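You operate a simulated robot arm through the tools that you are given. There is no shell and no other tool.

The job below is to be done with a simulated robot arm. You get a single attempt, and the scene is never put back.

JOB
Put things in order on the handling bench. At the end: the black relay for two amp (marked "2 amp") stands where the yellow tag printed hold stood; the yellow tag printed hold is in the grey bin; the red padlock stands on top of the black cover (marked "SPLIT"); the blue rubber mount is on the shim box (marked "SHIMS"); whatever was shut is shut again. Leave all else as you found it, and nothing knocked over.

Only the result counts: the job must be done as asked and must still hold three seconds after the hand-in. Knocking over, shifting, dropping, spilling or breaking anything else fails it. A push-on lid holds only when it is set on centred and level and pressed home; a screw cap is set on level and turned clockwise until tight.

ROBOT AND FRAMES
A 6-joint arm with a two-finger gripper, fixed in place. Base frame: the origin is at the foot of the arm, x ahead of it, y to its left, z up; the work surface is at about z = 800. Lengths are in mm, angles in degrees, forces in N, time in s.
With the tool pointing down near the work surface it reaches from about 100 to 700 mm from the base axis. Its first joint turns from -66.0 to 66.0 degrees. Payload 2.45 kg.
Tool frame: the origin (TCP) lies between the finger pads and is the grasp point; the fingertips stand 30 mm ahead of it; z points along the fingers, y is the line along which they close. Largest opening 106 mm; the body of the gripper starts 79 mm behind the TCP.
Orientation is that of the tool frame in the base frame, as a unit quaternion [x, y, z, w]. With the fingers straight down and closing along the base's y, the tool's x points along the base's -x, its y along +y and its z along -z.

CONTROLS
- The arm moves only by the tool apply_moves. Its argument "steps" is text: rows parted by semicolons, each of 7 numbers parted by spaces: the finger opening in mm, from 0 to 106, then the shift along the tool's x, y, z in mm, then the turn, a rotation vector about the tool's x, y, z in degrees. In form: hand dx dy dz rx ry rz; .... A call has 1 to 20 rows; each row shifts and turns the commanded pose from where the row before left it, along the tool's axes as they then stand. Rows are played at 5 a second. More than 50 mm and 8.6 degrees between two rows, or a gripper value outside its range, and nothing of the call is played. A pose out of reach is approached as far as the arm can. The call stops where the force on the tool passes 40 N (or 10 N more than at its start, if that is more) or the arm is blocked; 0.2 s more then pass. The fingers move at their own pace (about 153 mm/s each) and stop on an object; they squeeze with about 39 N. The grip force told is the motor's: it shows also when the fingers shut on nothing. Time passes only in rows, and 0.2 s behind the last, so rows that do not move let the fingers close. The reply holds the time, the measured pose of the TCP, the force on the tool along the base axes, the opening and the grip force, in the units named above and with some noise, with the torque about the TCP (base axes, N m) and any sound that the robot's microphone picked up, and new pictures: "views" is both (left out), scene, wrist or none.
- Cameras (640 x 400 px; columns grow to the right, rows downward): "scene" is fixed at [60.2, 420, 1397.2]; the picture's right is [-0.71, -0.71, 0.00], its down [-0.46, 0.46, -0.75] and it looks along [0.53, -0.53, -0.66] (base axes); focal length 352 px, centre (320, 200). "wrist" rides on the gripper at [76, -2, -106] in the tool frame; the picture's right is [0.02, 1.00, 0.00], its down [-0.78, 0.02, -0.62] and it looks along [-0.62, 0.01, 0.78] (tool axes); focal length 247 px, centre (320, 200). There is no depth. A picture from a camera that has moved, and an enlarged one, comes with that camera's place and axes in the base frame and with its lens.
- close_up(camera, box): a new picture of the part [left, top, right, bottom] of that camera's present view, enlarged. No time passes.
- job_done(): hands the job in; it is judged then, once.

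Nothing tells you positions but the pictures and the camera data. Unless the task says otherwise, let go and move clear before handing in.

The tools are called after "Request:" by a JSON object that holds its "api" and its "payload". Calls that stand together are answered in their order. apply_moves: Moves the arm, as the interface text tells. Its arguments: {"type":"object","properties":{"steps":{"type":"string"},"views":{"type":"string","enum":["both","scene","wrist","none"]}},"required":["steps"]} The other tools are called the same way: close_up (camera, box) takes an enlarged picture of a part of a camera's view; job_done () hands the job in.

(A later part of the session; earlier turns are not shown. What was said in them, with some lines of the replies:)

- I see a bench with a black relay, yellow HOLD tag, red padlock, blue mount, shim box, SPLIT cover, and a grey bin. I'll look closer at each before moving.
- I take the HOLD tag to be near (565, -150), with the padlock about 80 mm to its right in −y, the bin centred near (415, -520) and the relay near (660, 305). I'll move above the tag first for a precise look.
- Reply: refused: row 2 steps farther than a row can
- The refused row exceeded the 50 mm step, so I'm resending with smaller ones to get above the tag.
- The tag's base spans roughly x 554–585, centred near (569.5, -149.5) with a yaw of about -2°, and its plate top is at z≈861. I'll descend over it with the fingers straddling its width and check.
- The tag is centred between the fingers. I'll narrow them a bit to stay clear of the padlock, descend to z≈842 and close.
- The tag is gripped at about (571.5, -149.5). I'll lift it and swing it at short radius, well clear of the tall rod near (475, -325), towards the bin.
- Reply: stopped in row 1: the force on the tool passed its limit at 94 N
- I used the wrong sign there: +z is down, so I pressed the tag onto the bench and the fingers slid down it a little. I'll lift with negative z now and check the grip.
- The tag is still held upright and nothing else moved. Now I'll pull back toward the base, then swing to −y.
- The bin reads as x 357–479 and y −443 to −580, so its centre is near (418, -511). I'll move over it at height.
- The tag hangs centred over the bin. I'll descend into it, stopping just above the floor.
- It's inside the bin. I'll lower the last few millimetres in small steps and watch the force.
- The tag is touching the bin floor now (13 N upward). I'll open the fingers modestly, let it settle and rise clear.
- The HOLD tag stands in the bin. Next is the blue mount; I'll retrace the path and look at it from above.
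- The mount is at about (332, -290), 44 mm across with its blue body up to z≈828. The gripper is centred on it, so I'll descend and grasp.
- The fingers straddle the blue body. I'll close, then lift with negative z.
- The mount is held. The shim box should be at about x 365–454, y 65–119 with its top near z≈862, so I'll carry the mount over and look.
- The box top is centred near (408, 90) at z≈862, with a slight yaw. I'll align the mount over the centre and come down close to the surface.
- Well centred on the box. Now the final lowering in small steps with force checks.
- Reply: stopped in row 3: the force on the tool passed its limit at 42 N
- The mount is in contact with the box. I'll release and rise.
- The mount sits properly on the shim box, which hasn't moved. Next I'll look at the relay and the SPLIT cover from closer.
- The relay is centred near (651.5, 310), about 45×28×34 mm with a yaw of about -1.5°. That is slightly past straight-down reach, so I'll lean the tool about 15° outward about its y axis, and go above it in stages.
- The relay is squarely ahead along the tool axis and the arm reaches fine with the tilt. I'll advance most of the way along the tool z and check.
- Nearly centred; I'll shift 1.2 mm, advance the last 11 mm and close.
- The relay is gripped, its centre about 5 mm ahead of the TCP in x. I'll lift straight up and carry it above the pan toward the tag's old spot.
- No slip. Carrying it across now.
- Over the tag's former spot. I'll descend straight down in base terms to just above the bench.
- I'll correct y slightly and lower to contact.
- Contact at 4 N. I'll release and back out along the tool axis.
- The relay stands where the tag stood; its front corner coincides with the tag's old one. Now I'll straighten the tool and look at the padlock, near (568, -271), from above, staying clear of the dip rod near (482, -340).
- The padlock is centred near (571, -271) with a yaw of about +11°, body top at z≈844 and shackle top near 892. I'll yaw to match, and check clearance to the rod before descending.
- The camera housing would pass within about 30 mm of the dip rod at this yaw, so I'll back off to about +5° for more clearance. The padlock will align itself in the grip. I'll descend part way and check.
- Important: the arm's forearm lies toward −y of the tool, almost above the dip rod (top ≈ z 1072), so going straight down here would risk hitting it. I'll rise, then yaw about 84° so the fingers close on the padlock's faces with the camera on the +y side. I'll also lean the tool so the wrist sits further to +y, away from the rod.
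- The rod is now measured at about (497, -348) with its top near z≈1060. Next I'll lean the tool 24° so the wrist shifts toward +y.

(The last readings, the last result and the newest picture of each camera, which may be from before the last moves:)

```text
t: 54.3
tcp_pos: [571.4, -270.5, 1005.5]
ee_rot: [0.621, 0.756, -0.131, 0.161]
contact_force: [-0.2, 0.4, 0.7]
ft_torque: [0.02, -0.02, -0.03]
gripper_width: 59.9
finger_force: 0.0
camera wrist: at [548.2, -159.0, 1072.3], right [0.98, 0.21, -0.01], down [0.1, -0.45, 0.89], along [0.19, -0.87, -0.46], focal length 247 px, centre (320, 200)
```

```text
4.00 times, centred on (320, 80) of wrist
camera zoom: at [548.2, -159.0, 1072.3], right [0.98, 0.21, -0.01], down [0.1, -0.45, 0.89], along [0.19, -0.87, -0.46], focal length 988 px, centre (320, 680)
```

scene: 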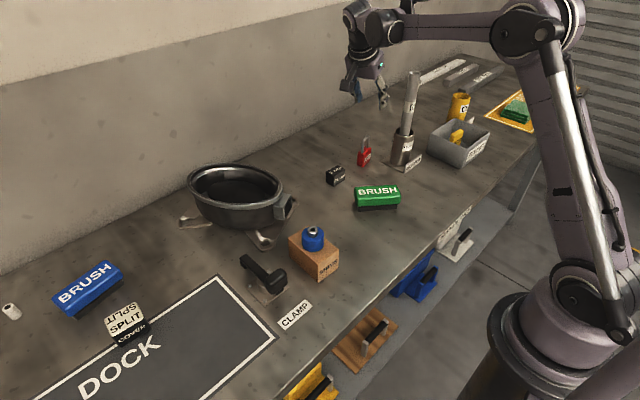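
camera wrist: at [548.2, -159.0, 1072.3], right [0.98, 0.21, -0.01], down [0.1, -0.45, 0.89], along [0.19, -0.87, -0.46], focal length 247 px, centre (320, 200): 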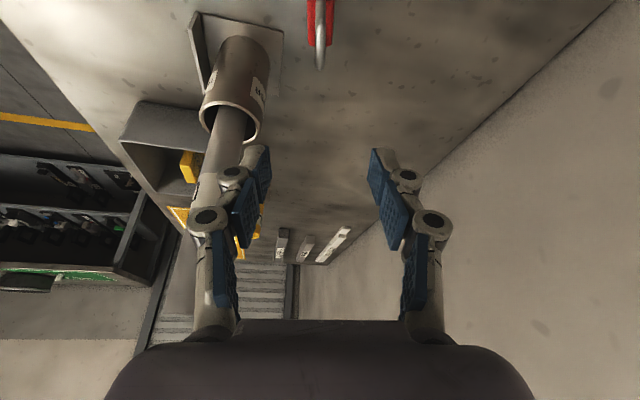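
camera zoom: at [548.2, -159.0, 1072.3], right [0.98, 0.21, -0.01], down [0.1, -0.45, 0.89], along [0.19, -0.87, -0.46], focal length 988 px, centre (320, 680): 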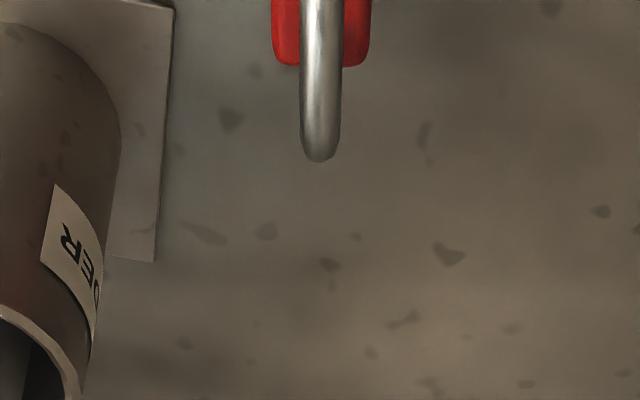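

The wrist and forearm are now about 115 mm to the side of the rod, and the padlock is centred between the fingers. I'll descend vertically in stages.

Request:
{"api": "apply_moves", "payload": {"steps": "50 18.3 0 38.2 0 0 0; 50 18.3 0 38.2 0 0 0; 50 0 0 0 0 0 0"}}

Request:
{"api": "close_up", "payload": {"camera": "scene", "box": [320, 30, 480, 130]}}

Request:
{"api": "close_up", "payload": {"camera": "wrist", "box": [240, 30, 400, 130]}}

```text
t: 55.1
tcp_pos: [571.4, -268.4, 921.2]
ee_rot: [0.621, 0.755, -0.132, 0.162]
contact_force: [-0.1, -0.3, 0.2]
ft_torque: [0.01, 0.03, -0.01]
gripper_width: 50.3
finger_force: 0.0
camera wrist: at [548.4, -156.8, 988.0], right [0.98, 0.21, -0.01], down [0.1, -0.45, 0.89], along [0.19, -0.87, -0.46], focal length 247 px, centre (320, 200)
```

scene: 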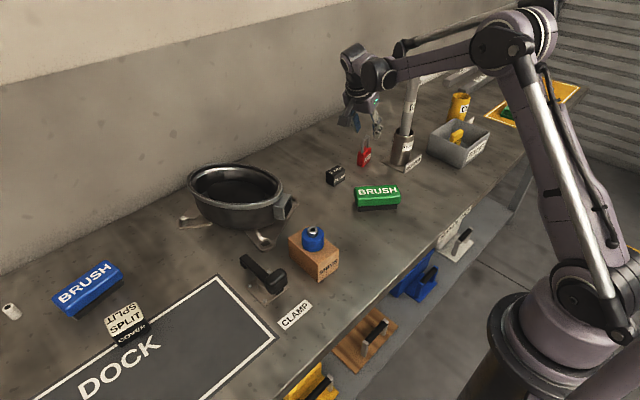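
wrist: 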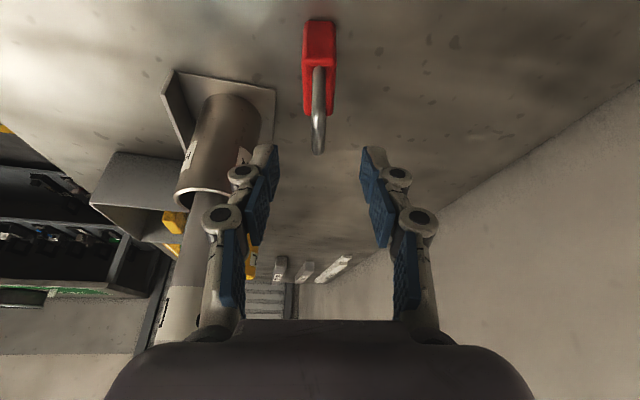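

```text
4.00 times, centred on (400, 80) of scene
camera zoom: at [60.2, 420.0, 1397.2], right [-0.71, -0.71, 0.0], down [-0.46, 0.46, -0.75], along [0.53, -0.53, -0.66], focal length 1408 px, centre (0, 680)
```

zoom: 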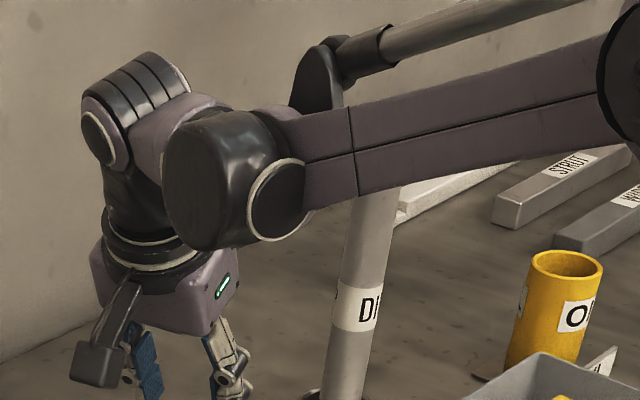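

```text
4.00 times, centred on (320, 80) of wrist
camera zoom: at [548.4, -156.8, 988.0], right [0.98, 0.21, -0.01], down [0.1, -0.45, 0.89], along [0.19, -0.87, -0.46], focal length 988 px, centre (320, 680)
```

zoom: 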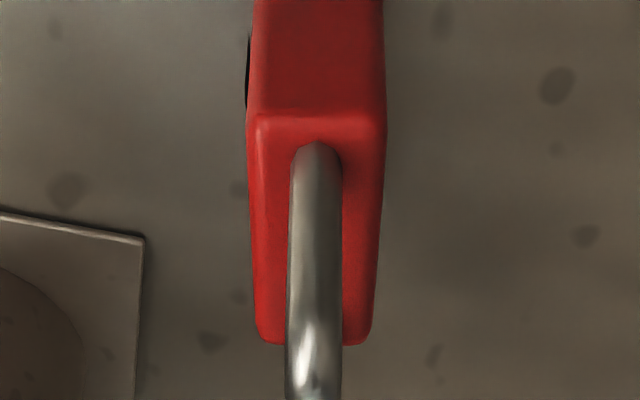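

Clearances look good: the forearm is in front of the rod, not above it. I'll continue the descent and check just before the final depth.

Request:
{"api": "apply_moves", "payload": {"steps": "50 18.4 -0.3 38.4 0 0 0; 50 12 0 25 0 0 0; 50 0 0 0 0 0 0"}}

Request:
{"api": "close_up", "payload": {"camera": "scene", "box": [300, 60, 460, 185]}}

Request:
{"api": "close_up", "payload": {"camera": "wrist", "box": [220, 60, 420, 185]}}

```text
t: 55.9
tcp_pos: [572.2, -265.9, 850.2]
ee_rot: [0.621, 0.755, -0.132, 0.162]
contact_force: [0.4, 0.7, -0.3]
ft_torque: [0.01, 0.02, 0.0]
gripper_width: 50.2
finger_force: 0.1
camera wrist: at [548.4, -154.8, 917.1], right [0.98, 0.21, -0.01], down [0.1, -0.45, 0.89], along [0.19, -0.87, -0.46], focal length 247 px, centre (320, 200)
```

scene: 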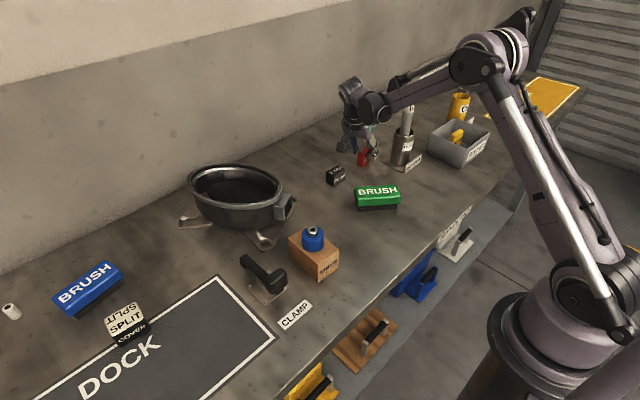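
wrist: 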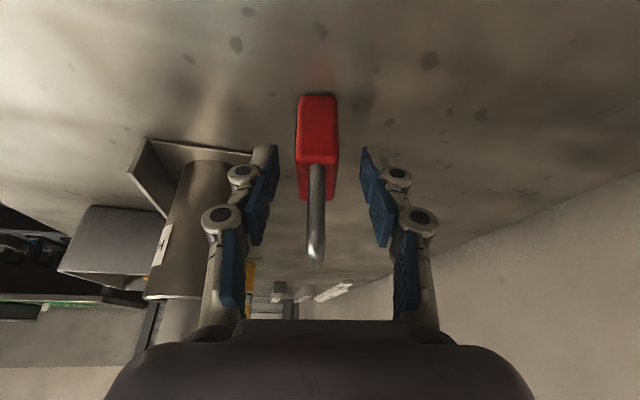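

```text
3.20 times, centred on (380, 122) of scene
camera zoom: at [60.2, 420.0, 1397.2], right [-0.71, -0.71, 0.0], down [-0.46, 0.46, -0.75], along [0.53, -0.53, -0.66], focal length 1127 px, centre (128, 448)
```

zoom: 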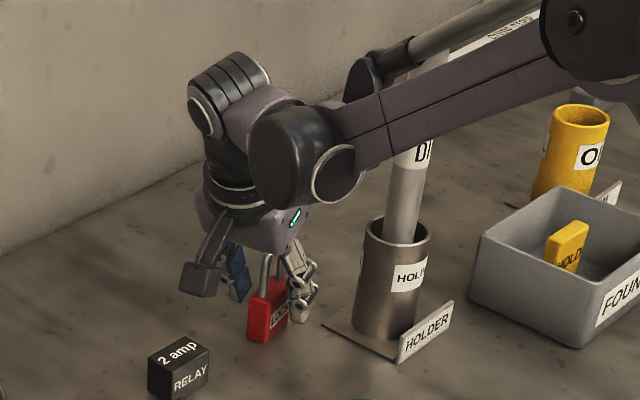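

```text
3.20 times, centred on (320, 122) of wrist
camera zoom: at [548.4, -154.8, 917.1], right [0.98, 0.21, -0.01], down [0.1, -0.45, 0.89], along [0.19, -0.87, -0.46], focal length 790 px, centre (320, 448)
```

zoom: 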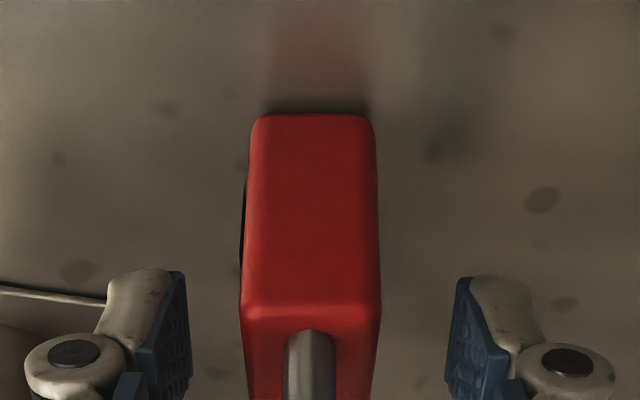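

Aligned within about 1 mm. Final 14 mm down, then close on the body.

Request:
{"api": "apply_moves", "payload": {"steps": "50 5.7 -1 12.8 0 0 0; 50 0 0 0 0 0 0; 30 0 0 0 0 0 0; 0 0 0 0 0 0 0; 0 0 0 0 0 0 0; 0 0 0 0 0 0 0"}}

Request:
{"api": "close_up", "payload": {"camera": "scene", "box": [320, 120, 420, 182]}}

Request:
{"api": "close_up", "payload": {"camera": "wrist", "box": [220, 80, 420, 205]}}

```text
t: 57.3
tcp_pos: [569.1, -266.4, 836.3]
ee_rot: [0.621, 0.755, -0.132, 0.163]
contact_force: [-0.7, 0.7, 0.2]
ft_torque: [0.03, -0.01, -0.02]
gripper_width: 21.1
finger_force: 39.5
camera wrist: at [547.3, -155.2, 903.3], right [0.98, 0.21, -0.01], down [0.1, -0.45, 0.89], along [0.19, -0.87, -0.46], focal length 247 px, centre (320, 200)
```

scene: 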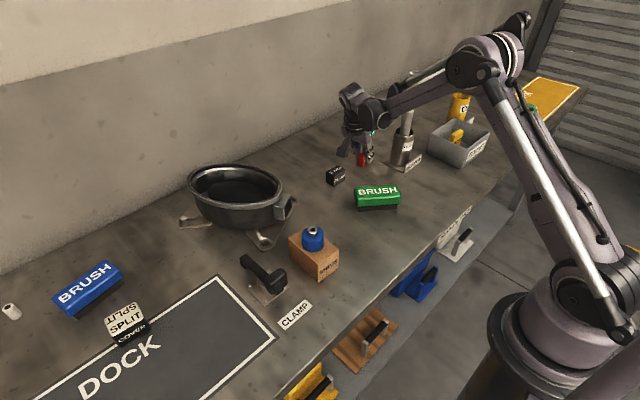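
wrist: 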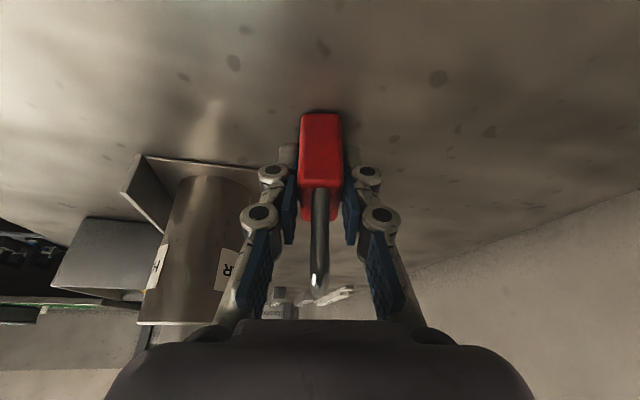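

```text
6.40 times, centred on (370, 151) of scene
camera zoom: at [60.2, 420.0, 1397.2], right [-0.71, -0.71, 0.0], down [-0.46, 0.46, -0.75], along [0.53, -0.53, -0.66], focal length 2254 px, centre (0, 514)
```

zoom: 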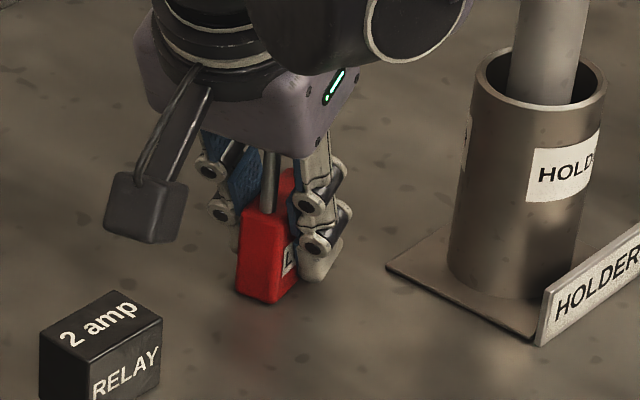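

```text
3.20 times, centred on (320, 142) of wrist
camera zoom: at [547.3, -155.2, 903.3], right [0.98, 0.21, -0.01], down [0.1, -0.45, 0.89], along [0.19, -0.87, -0.46], focal length 790 px, centre (320, 384)
```

zoom: 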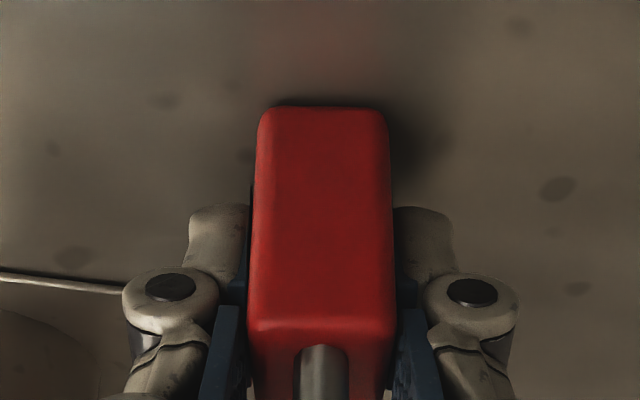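

The padlock is gripped with its bottom 36 mm below the TCP. I'll lift it straight up.

Request:
{"api": "apply_moves", "payload": {"steps": "0 -4 0 -9.1 0 0 0; 0 -17.3 0 -38.8 0 0 0; 0 -17.3 0 -38.8 0 0 0; 0 -17.3 0 -38.8 0 0 0; 0 -17.3 0 -38.8 0 0 0; 0 0 0 0 0 0 0"}}

Request:
{"api": "close_up", "payload": {"camera": "scene", "box": [300, 20, 460, 120]}}

Request:
{"api": "close_up", "payload": {"camera": "wrist", "box": [220, 80, 420, 205]}}

```text
t: 58.7
tcp_pos: [568.8, -266.7, 1017.1]
ee_rot: [0.621, 0.755, -0.132, 0.162]
contact_force: [0.4, -0.7, -0.9]
ft_torque: [0.02, -0.01, 0.01]
gripper_width: 21.1
finger_force: 38.8
camera wrist: at [545.6, -156.1, 1083.5], right [0.98, 0.21, -0.01], down [0.1, -0.45, 0.89], along [0.18, -0.87, -0.46], focal length 247 px, centre (320, 200)
```

scene: 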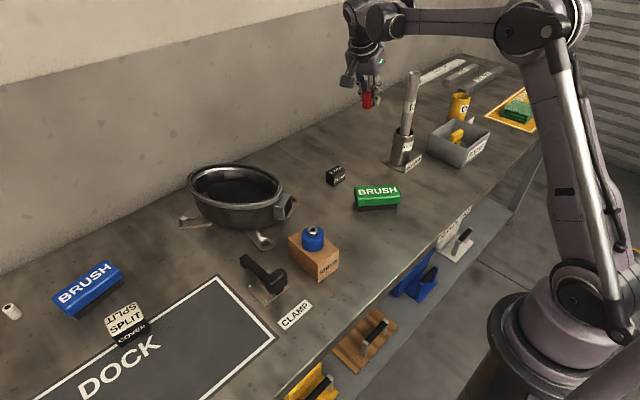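
wrist: 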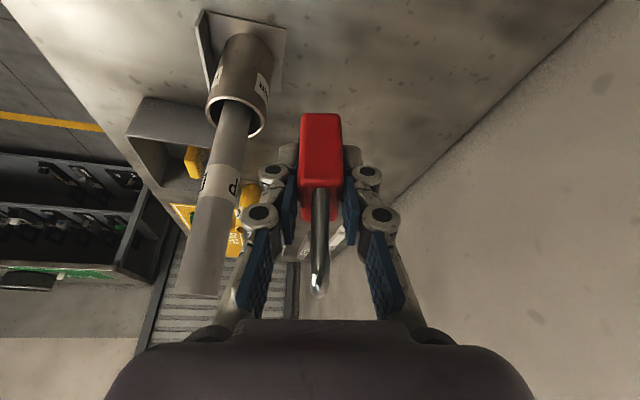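

```text
4.00 times, centred on (380, 70) of scene
camera zoom: at [60.2, 420.0, 1397.2], right [-0.71, -0.71, 0.0], down [-0.46, 0.46, -0.75], along [0.53, -0.53, -0.66], focal length 1408 px, centre (80, 720)
```

zoom: 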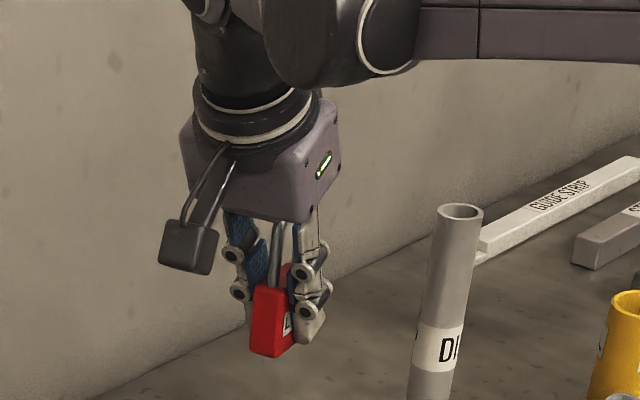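

```text
3.20 times, centred on (320, 142) of wrist
camera zoom: at [545.6, -156.1, 1083.5], right [0.98, 0.21, -0.01], down [0.1, -0.45, 0.89], along [0.18, -0.87, -0.46], focal length 790 px, centre (320, 384)
```

zoom: 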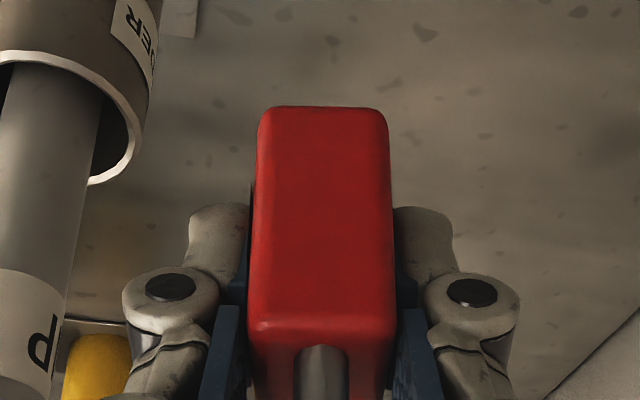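

No slip. I'll move clear of the rod toward mid-bench at height, then turn about the vertical so the lean points outward (+x).

Request:
{"api": "apply_moves", "payload": {"steps": "0 35.7 -9 -19.7 0 0 0; 0 35.7 -9 -19.7 0 0 0; 0 35.7 -9 -19.7 0 0 0; 0 35.7 -9 -19.7 0 0 0; 0 35.7 -9 -19.7 0 0 0; 0 35.7 -9 -19.7 0 0 0; 0 0 0 0 0 0 0"}}

```text
t: 60.3
tcp_pos: [469.3, -36.4, 1037.5]
ee_rot: [0.621, 0.755, -0.132, 0.162]
contact_force: [0.8, -0.5, -0.4]
ft_torque: [0.01, 0.01, -0.04]
gripper_width: 21.3
finger_force: 38.6
camera wrist: at [446.6, 73.9, 1103.9], right [0.98, 0.21, -0.01], down [0.1, -0.45, 0.89], along [0.18, -0.87, -0.46], focal length 247 px, centre (320, 200)
```

scene: 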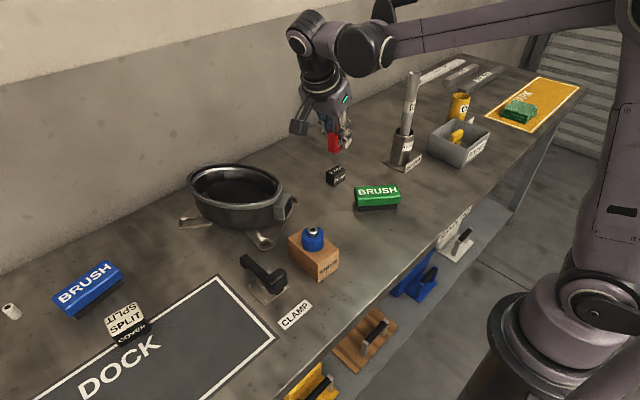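
wrist: 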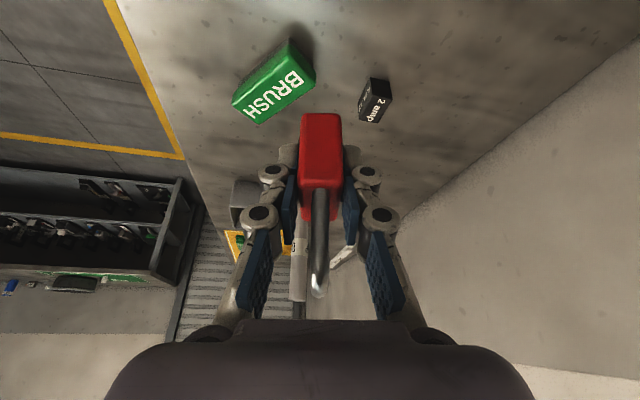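

Exact tracking. Now rotating about the base vertical in small rows.

Request:
{"api": "apply_moves", "payload": {"steps": "0 0 0 0 -3.46 0 -7.7; 0 0 0 0 -3.46 0 -7.7; 0 0 0 0 -3.46 0 -7.7; 0 0 0 0 -3.46 0 -7.7; 0 0 0 0 -3.46 0 -7.7; 0 0 0 0 -3.46 0 -7.7; 0 0 0 0 -3.46 0 -7.7; 0 0 0 0 -3.46 0 -7.7; 0 0 0 0 -3.46 0 -7.7; 0 0 0 0 0 0 0; 0 0 0 0 0 0 0"}}

```text
t: 62.7
tcp_pos: [469.2, -37.5, 1037.1]
ee_rot: [0.024, 0.977, -0.004, 0.21]
contact_force: [0.2, -0.3, -0.7]
ft_torque: [0.03, -0.01, 0.05]
gripper_width: 21.2
finger_force: 39.2
camera wrist: at [356.3, -33.4, 1103.3], right [0.03, 1.0, -0.01], down [0.46, -0.01, 0.89], along [0.89, -0.03, -0.46], focal length 247 px, centre (320, 200)
```

scene: 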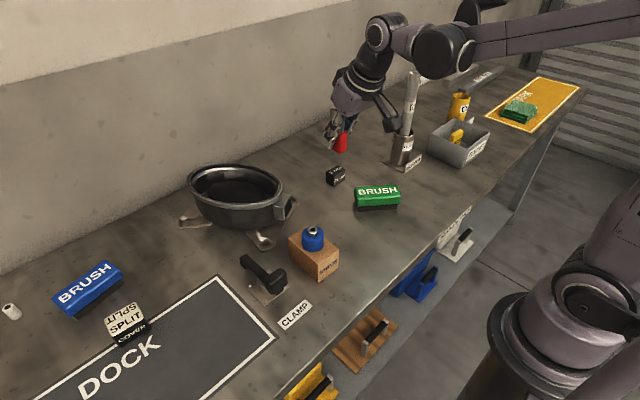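
wrist: 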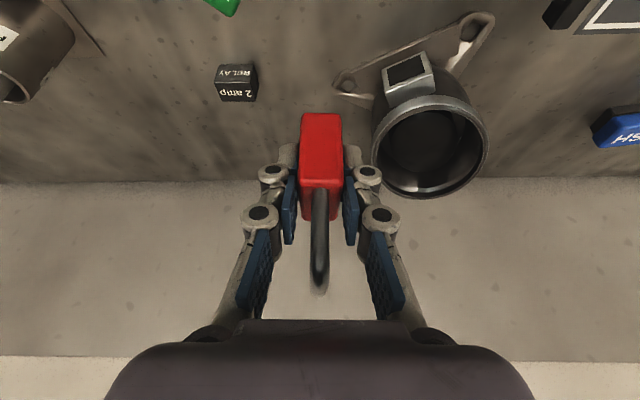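

Yaw is about -3°, matching the cover. I'll carry the padlock across to above the SPLIT cover.

Request:
{"api": "apply_moves", "payload": {"steps": "0 -3.3 47.2 1.5 0 0 0; 0 -3.3 47.2 1.5 0 0 0; 0 -3.3 47.2 1.5 0 0 0; 0 -3.3 47.2 1.5 0 0 0; 0 -3.3 47.2 1.5 0 0 0; 0 -3.3 47.2 1.5 0 0 0; 0 -3.3 47.2 1.5 0 0 0; 0 -3.3 47.2 1.5 0 0 0; 0 -3.3 47.2 1.5 0 0 0; 0 -3.3 47.2 1.5 0 0 0; 0 0 0 0 0 0 0; 0 0 0 0 0 0 0"}}

Request:
{"api": "close_up", "payload": {"camera": "wrist", "box": [240, 30, 400, 130]}}

```text
t: 65.3
tcp_pos: [529.9, 430.7, 1039.0]
ee_rot: [0.025, 0.978, -0.004, 0.209]
contact_force: [-0.8, 0.3, -0.3]
ft_torque: [0.04, 0.03, 0.03]
gripper_width: 21.2
finger_force: 39.2
camera wrist: at [417.1, 435.8, 1105.3], right [0.03, 1.0, -0.01], down [0.46, -0.01, 0.89], along [0.89, -0.03, -0.46], focal length 247 px, centre (320, 200)
```

scene: 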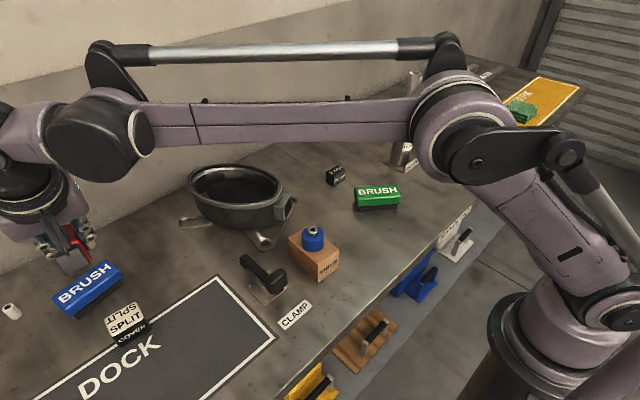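
wrist: 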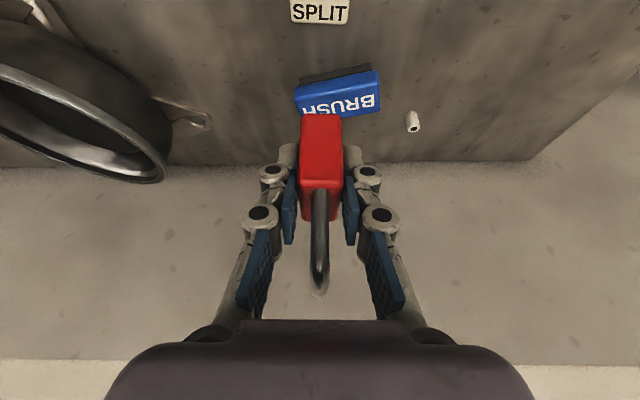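

```text
4.00 times, centred on (320, 80) of wrist
camera zoom: at [417.1, 435.8, 1105.3], right [0.03, 1.0, -0.01], down [0.46, -0.01, 0.89], along [0.89, -0.03, -0.46], focal length 988 px, centre (320, 680)
```

zoom: 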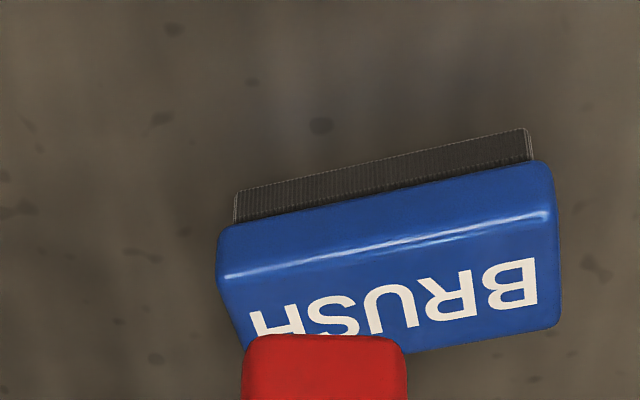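

The brush is well beyond the cover. I'll descend to about z 930 and view the cover for final alignment.

Request:
{"api": "apply_moves", "payload": {"steps": "0 14.9 0 33.1 0 0 0; 0 14.9 0 33.1 0 0 0; 0 14.9 0 33.1 0 0 0; 0 0 0 0 0 0 0; 0 0 0 0 0 0 0"}}

Request:
{"api": "close_up", "payload": {"camera": "wrist", "box": [240, 20, 400, 120]}}

Request:
{"api": "close_up", "payload": {"camera": "scene", "box": [20, 240, 180, 340]}}

```text
t: 66.5
tcp_pos: [529.7, 431.5, 928.7]
ee_rot: [0.024, 0.977, -0.004, 0.21]
contact_force: [-0.7, 0.0, -1.5]
ft_torque: [-0.02, 0.0, 0.02]
gripper_width: 21.1
finger_force: 39.0
camera wrist: at [417.6, 436.3, 994.9], right [0.03, 1.0, -0.01], down [0.46, -0.01, 0.89], along [0.89, -0.03, -0.46], focal length 247 px, centre (320, 200)
```

scene: 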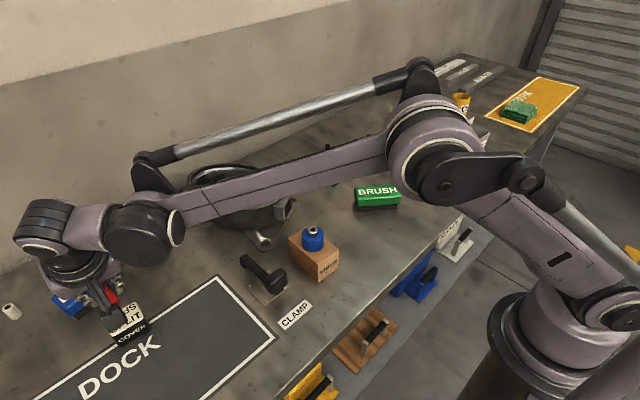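
wrist: 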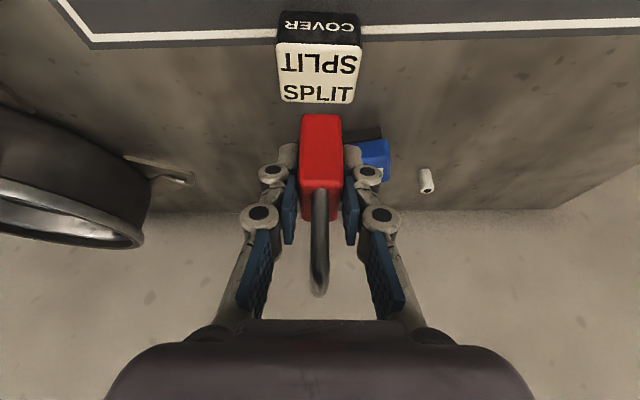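

```text
4.00 times, centred on (320, 70) of wrist
camera zoom: at [417.6, 436.3, 994.9], right [0.03, 1.0, -0.01], down [0.46, -0.01, 0.89], along [0.89, -0.03, -0.46], focal length 988 px, centre (320, 720)
```

zoom: 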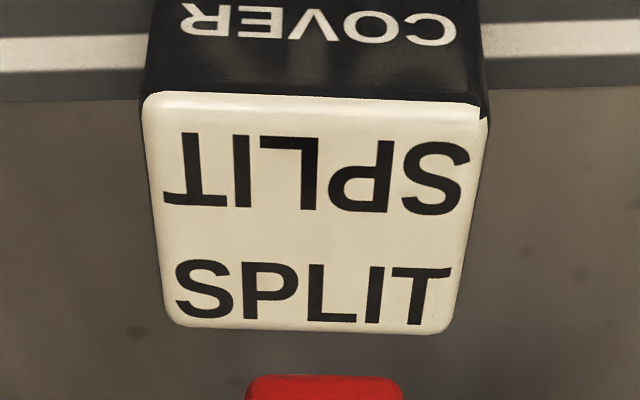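

```text
4.00 times, centred on (100, 290) of scene
camera zoom: at [60.2, 420.0, 1397.1], right [-0.71, -0.71, 0.0], down [-0.46, 0.46, -0.75], along [0.53, -0.53, -0.66], focal length 1408 px, centre (1200, -160)
```

zoom: 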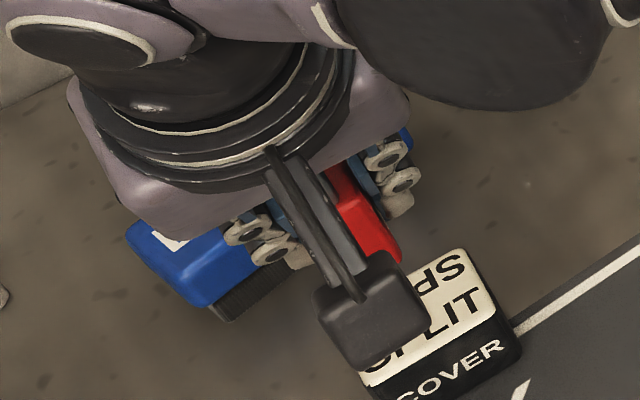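

The cover top is centred at about (535.5, 431), z≈835, so the padlock needs a shift of about −2 mm in y. I'll align and come down to just above it.

Request:
{"api": "apply_moves", "payload": {"steps": "0 10.3 -1.9 24.2 0 0 0; 0 10.8 0 24.1 0 0 0; 0 0 0 0 0 0 0; 0 0 0 0 0 0 0"}}

Request:
{"api": "close_up", "payload": {"camera": "wrist", "box": [220, 60, 420, 185]}}

Request:
{"api": "close_up", "payload": {"camera": "scene", "box": [60, 260, 188, 340]}}

```text
t: 67.5
tcp_pos: [529.4, 430.4, 878.1]
ee_rot: [0.024, 0.977, -0.004, 0.211]
contact_force: [-1.0, 0.1, 31.2]
ft_torque: [0.02, 0.15, 0.01]
gripper_width: 21.2
finger_force: 38.7
camera wrist: at [417.6, 434.8, 943.9], right [0.03, 1.0, -0.01], down [0.46, -0.01, 0.89], along [0.89, -0.03, -0.46], focal length 247 px, centre (320, 200)
```

scene: 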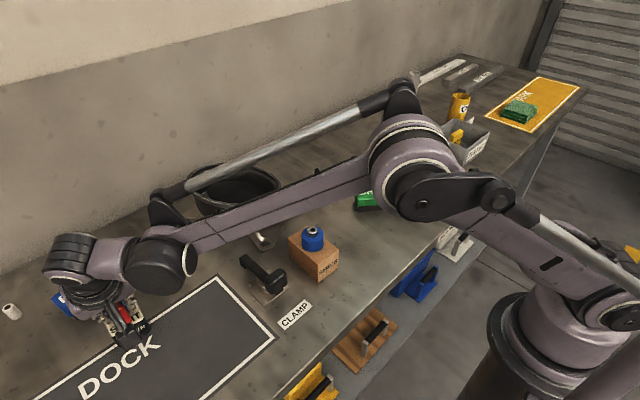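
wrist: 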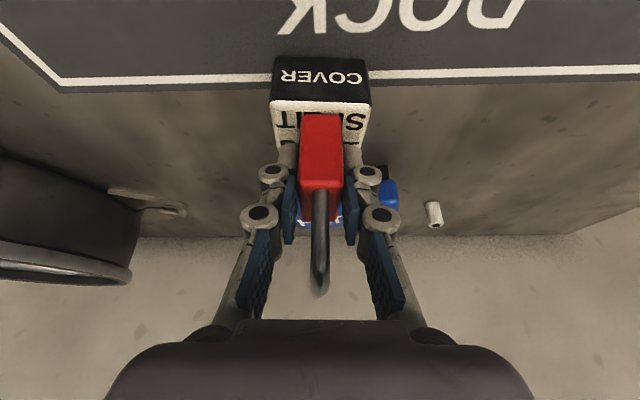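

```text
3.20 times, centred on (320, 122) of wrist
camera zoom: at [417.6, 434.8, 943.9], right [0.03, 1.0, -0.01], down [0.46, -0.01, 0.89], along [0.89, -0.03, -0.46], focal length 790 px, centre (320, 448)
```

zoom: 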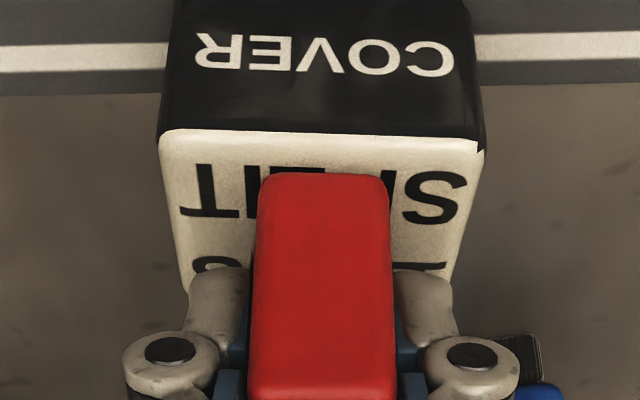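

```text
5.00 times, centred on (124, 300) of scene
camera zoom: at [59.6, 419.6, 1397.3], right [-0.71, -0.71, 0.0], down [-0.46, 0.46, -0.76], along [0.53, -0.53, -0.66], focal length 1761 px, centre (1300, -300)
```

zoom: 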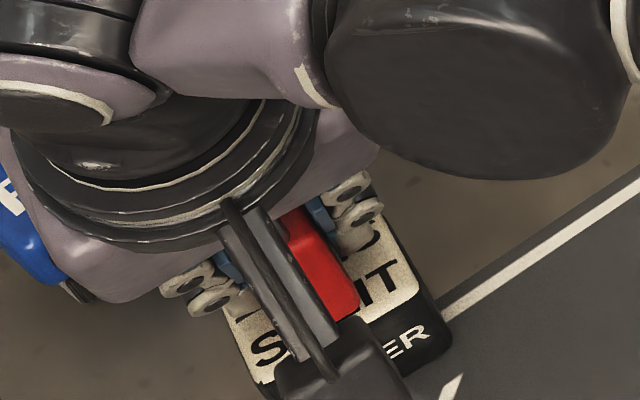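

The padlock has already touched down, so the cover is a bit taller than I estimated, and it sits about 5 mm too far in +x. I'll lift slightly, shift back 5 mm and lower again.

Request:
{"api": "apply_moves", "payload": {"steps": "0 -1.6 0 -3.6 0 0 0; 0 -0.8 0 -1.8 0 0 0; 0 4.6 0 -2.05 0 0 0; 0 0 0 0 0 0 0"}}

Request:
{"api": "close_up", "payload": {"camera": "wrist", "box": [220, 60, 420, 185]}}

```text
t: 68.5
tcp_pos: [524.2, 431.8, 882.1]
ee_rot: [0.024, 0.977, -0.004, 0.21]
contact_force: [-0.1, -0.9, -0.5]
ft_torque: [0.0, 0.04, -0.03]
gripper_width: 21.2
finger_force: 39.3
camera wrist: at [411.9, 435.3, 948.4], right [0.03, 1.0, -0.01], down [0.46, -0.01, 0.89], along [0.89, -0.03, -0.46], focal length 247 px, centre (320, 200)
```

scene: 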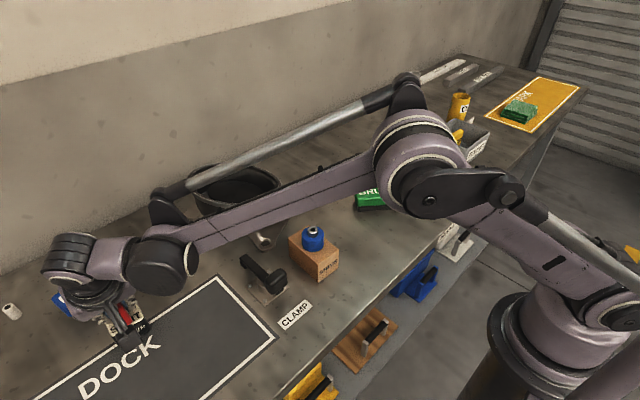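
wrist: 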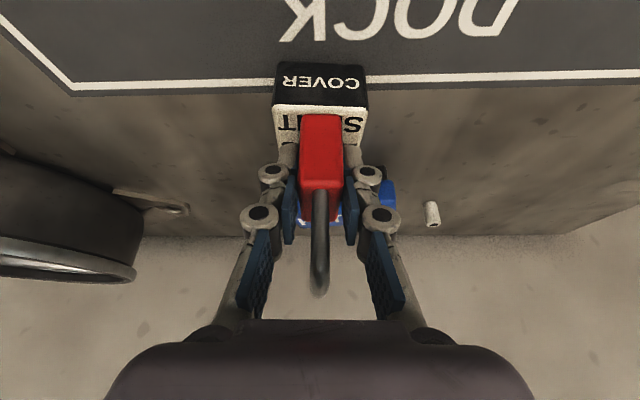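

```text
3.20 times, centred on (320, 122) of wrist
camera zoom: at [411.9, 435.3, 948.4], right [0.03, 1.0, -0.01], down [0.46, -0.01, 0.89], along [0.89, -0.03, -0.46], focal length 790 px, centre (320, 448)
```

zoom: 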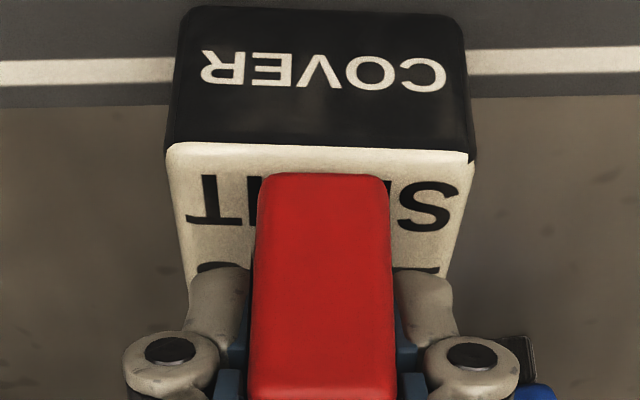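

Now centred: padlock x≈510–553 on the cover's x≈509–554. Lowering gently to contact.

Request:
{"api": "apply_moves", "payload": {"steps": "0 0.8 -0.4 1.8 0 0 0; 0 0.4 0 0.9 0 0 0; 0 0 0 0 0 0 0; 0 0 0 0 0 0 0", "views": "none"}}

```text
t: 69.5
tcp_pos: [523.4, 430.0, 879.8]
ee_rot: [0.024, 0.977, -0.003, 0.21]
contact_force: [0.3, 0.5, -1.3]
ft_torque: [-0.01, 0.0, 0.01]
gripper_width: 21.3
finger_force: 39.0
```

Request:
{"api": "apply_moves", "payload": {"steps": "0 0.4 0 0.9 0 0 0; 0 0 0 0 0 0 0; 0 0 0 0 0 0 0", "views": "none"}}

```text
t: 70.3
tcp_pos: [524.4, 430.3, 878.9]
ee_rot: [0.025, 0.977, -0.004, 0.21]
contact_force: [-0.4, 0.3, 0.4]
ft_torque: [-0.01, -0.02, 0.01]
gripper_width: 21.2
finger_force: 39.5
```

Request:
{"api": "apply_moves", "payload": {"steps": "0 0.4 0 0.9 0 0 0; 0 0 0 0 0 0 0; 0 0 0 0 0 0 0", "views": "none"}}

```text
t: 71.1
tcp_pos: [524.8, 430.7, 877.6]
ee_rot: [0.024, 0.977, -0.004, 0.21]
contact_force: [0.4, -0.2, 15.6]
ft_torque: [-0.06, -0.09, -0.01]
gripper_width: 21.3
finger_force: 39.1
```

Contact at 15 N. Back off 0.5 mm and release gently.

Request:
{"api": "apply_moves", "payload": {"steps": "21 -0.2 0 -0.5 0 0 0; 26 0 0 0 0 0 0; 34 0 0 0 0 0 0; 40 0 0 0 0 0 0; 40 0 0 0 0 0 0"}}

Request:
{"api": "close_up", "payload": {"camera": "wrist", "box": [220, 60, 420, 185]}}

Request:
{"api": "close_up", "payload": {"camera": "scene", "box": [60, 260, 188, 340]}}

```text
t: 72.3
tcp_pos: [524.8, 429.7, 877.5]
ee_rot: [0.024, 0.977, -0.004, 0.21]
contact_force: [-0.3, 0.7, 0.1]
ft_torque: [0.01, 0.01, -0.03]
gripper_width: 39.8
finger_force: 0.0
camera wrist: at [412.1, 434.6, 944.1], right [0.03, 1.0, -0.01], down [0.46, -0.01, 0.89], along [0.89, -0.03, -0.46], focal length 247 px, centre (320, 200)
```

scene: 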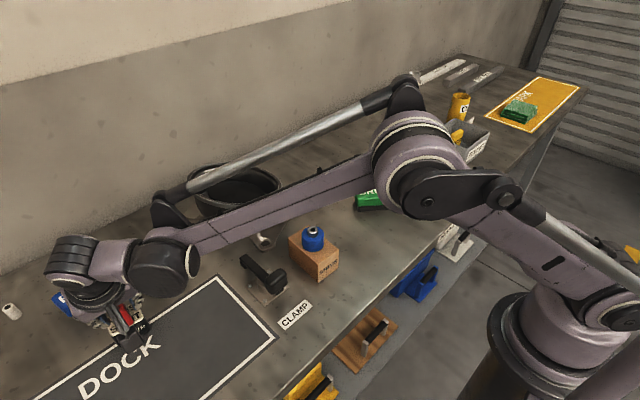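
wrist: 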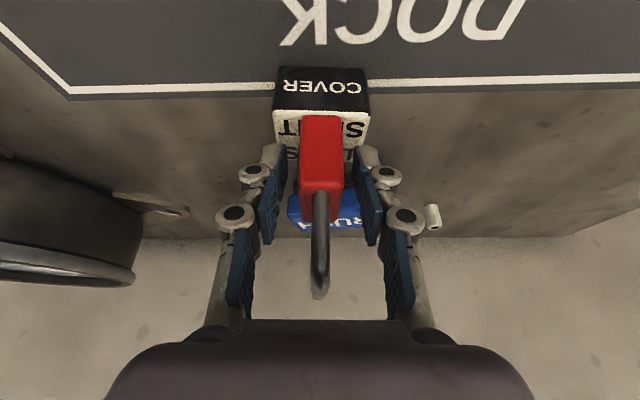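

```text
3.20 times, centred on (320, 122) of wrist
camera zoom: at [412.1, 434.6, 944.1], right [0.03, 1.0, -0.01], down [0.46, -0.01, 0.89], along [0.89, -0.03, -0.46], focal length 790 px, centre (320, 448)
```

zoom: 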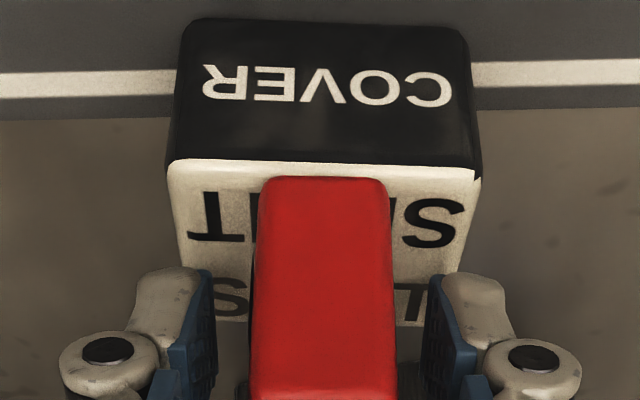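

```text
5.00 times, centred on (124, 300) of scene
camera zoom: at [60.2, 420.0, 1397.2], right [-0.71, -0.71, 0.0], down [-0.46, 0.46, -0.75], along [0.53, -0.53, -0.66], focal length 1761 px, centre (1300, -300)
```

zoom: 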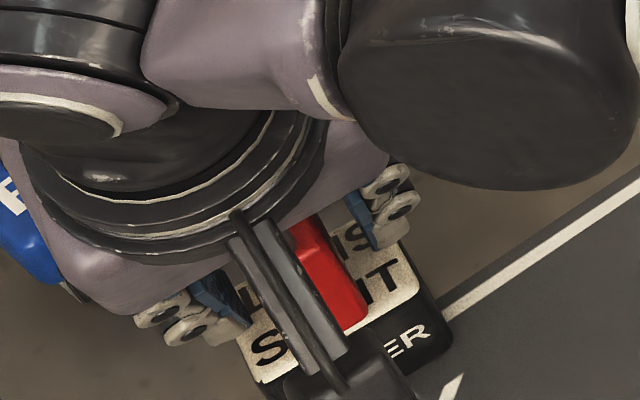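

The padlock stands free on the cover. Backing out along the tool axis.

Request:
{"api": "apply_moves", "payload": {"steps": "44 0 0 -15 0 0 0; 44 0 0 -30 0 0 0; 44 0 0 -40 0 0 0; 44 0 0 -40 0 0 0; 44 0 0 -40 0 0 0; 44 0 -40 0 0 0 0; 44 0 -45 0 0 0 0; 44 0 -45 0 0 0 0; 44 0 -45 0 0 0 0; 44 0 0 0 0 0 0"}}

Request:
{"api": "close_up", "payload": {"camera": "scene", "box": [40, 240, 200, 340]}}

Request:
{"api": "close_up", "payload": {"camera": "wrist", "box": [340, 0, 640, 188]}}

```text
t: 74.5
tcp_pos: [447.1, 257.9, 1028.2]
ee_rot: [0.025, 0.977, -0.004, 0.21]
contact_force: [-0.3, 0.1, 0.0]
ft_torque: [0.01, 0.02, 0.05]
gripper_width: 44.1
finger_force: 0.1
camera wrist: at [334.4, 262.4, 1094.0], right [0.03, 1.0, -0.01], down [0.46, -0.01, 0.89], along [0.89, -0.03, -0.46], focal length 247 px, centre (320, 200)
```

scene: 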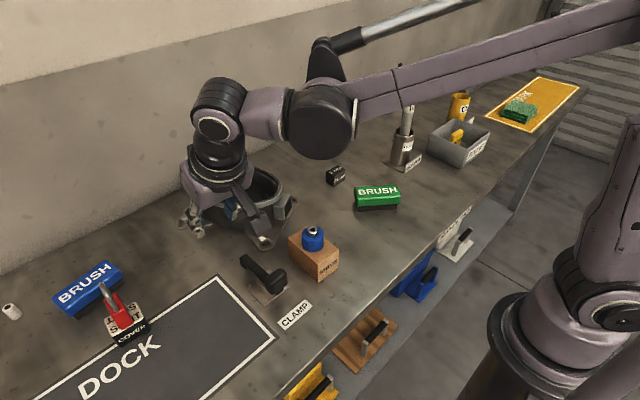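
wrist: 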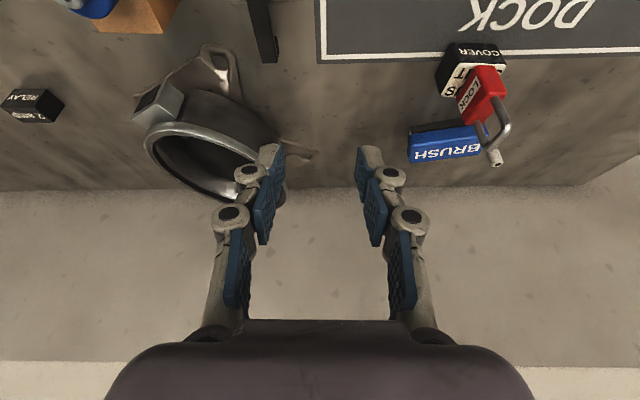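

```text
4.00 times, centred on (120, 290) of scene
camera zoom: at [60.2, 420.0, 1397.2], right [-0.71, -0.71, 0.0], down [-0.46, 0.46, -0.75], along [0.53, -0.53, -0.66], focal length 1408 px, centre (1120, -160)
```

zoom: 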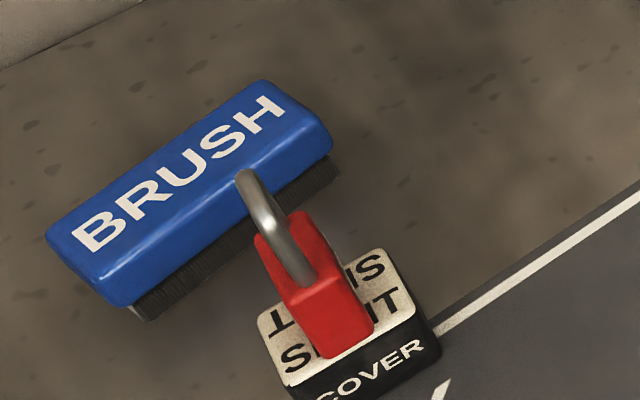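

```text
2.13 times, centred on (490, 94) of wrist
camera zoom: at [334.4, 262.4, 1094.0], right [0.03, 1.0, -0.01], down [0.46, -0.01, 0.89], along [0.89, -0.03, -0.46], focal length 526 px, centre (-42, 426)
```

zoom: 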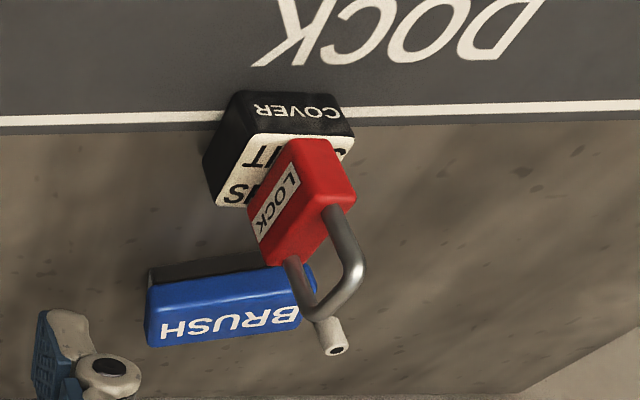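

The padlock stands squarely on the cover. I'll move the arm back and take one last look at the whole bench before handing in.

Request:
{"api": "apply_moves", "payload": {"steps": "44 40 -20 -20 0 0 0; 44 30 -35 -20 0 0 0; 44 20 -45 0 0 0 0; 44 0 -48 0 0 0 0; 44 0 -48 0 0 0 0; 44 0 0 0 0 0 0; 44 0 0 0 0 0 0"}}

Request:
{"api": "close_up", "payload": {"camera": "scene", "box": [0, 140, 340, 352]}}

Request:
{"api": "close_up", "payload": {"camera": "scene", "box": [280, 60, 600, 260]}}

```text
refused: row 2 steps farther than a row can; nothing moved
```

```text
1.88 times, centred on (170, 246) of scene
camera zoom: at [60.2, 420.0, 1397.2], right [-0.71, -0.71, 0.0], down [-0.46, 0.46, -0.75], along [0.53, -0.53, -0.66], focal length 663 px, centre (602, 113)
```

zoom: 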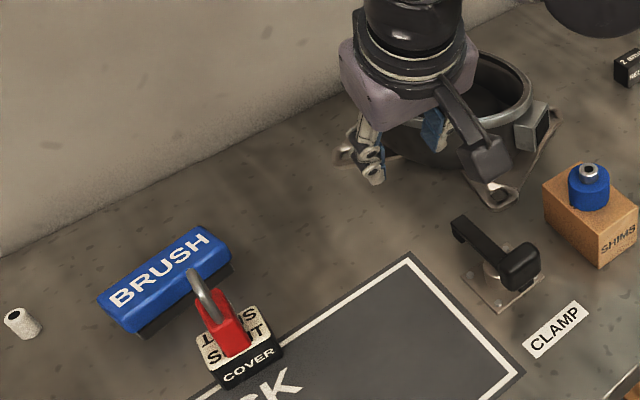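

```text
2.00 times, centred on (440, 160) of scene
camera zoom: at [60.2, 420.0, 1397.2], right [-0.71, -0.71, 0.0], down [-0.46, 0.46, -0.75], along [0.53, -0.53, -0.66], focal length 704 px, centre (80, 280)
```

zoom: 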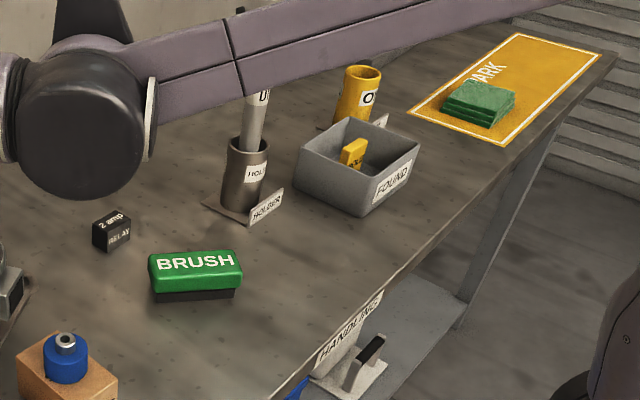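

The retreat move was refused for its step size, but the arm is already well clear at z≈1028. All four items are in place, nothing else has been disturbed and nothing was opened, so I'm handing in.

Request:
{"api": "job_done", "payload": {}}

```text
The job is handed in.
```

The job is handed in. All four items were in place in the last pictures, but I haven't been told the result.

- **Yellow HOLD tag:** standing upright in the grey bin.
- **Black 2 amp relay:** standing where the tag stood; in the camera view its front corner matches the tag's old one to within about a pixel.
- **Blue rubber mount:** on top of the shim box, close to centred.
- **Red padlock:** standing on the black SPLIT cover. My first touchdown was about 5 mm off centre, so I lifted it and set it down again.
- **Anything shut:** I saw nothing that had to be opened, and I opened nothing.

I made one handling error. While gripping the tag I commanded down instead of up and pressed it onto the bench, with a peak of 94 N. The fingers slid down it about 8 mm, and I saw no damage or movement of anything else. Setting the mount on the shim box also peaked at 42 N, and the box did not move.

Nothing else looked moved or knocked over in the last pictures. The arm partly hid the pan in that view, but I never worked against it.
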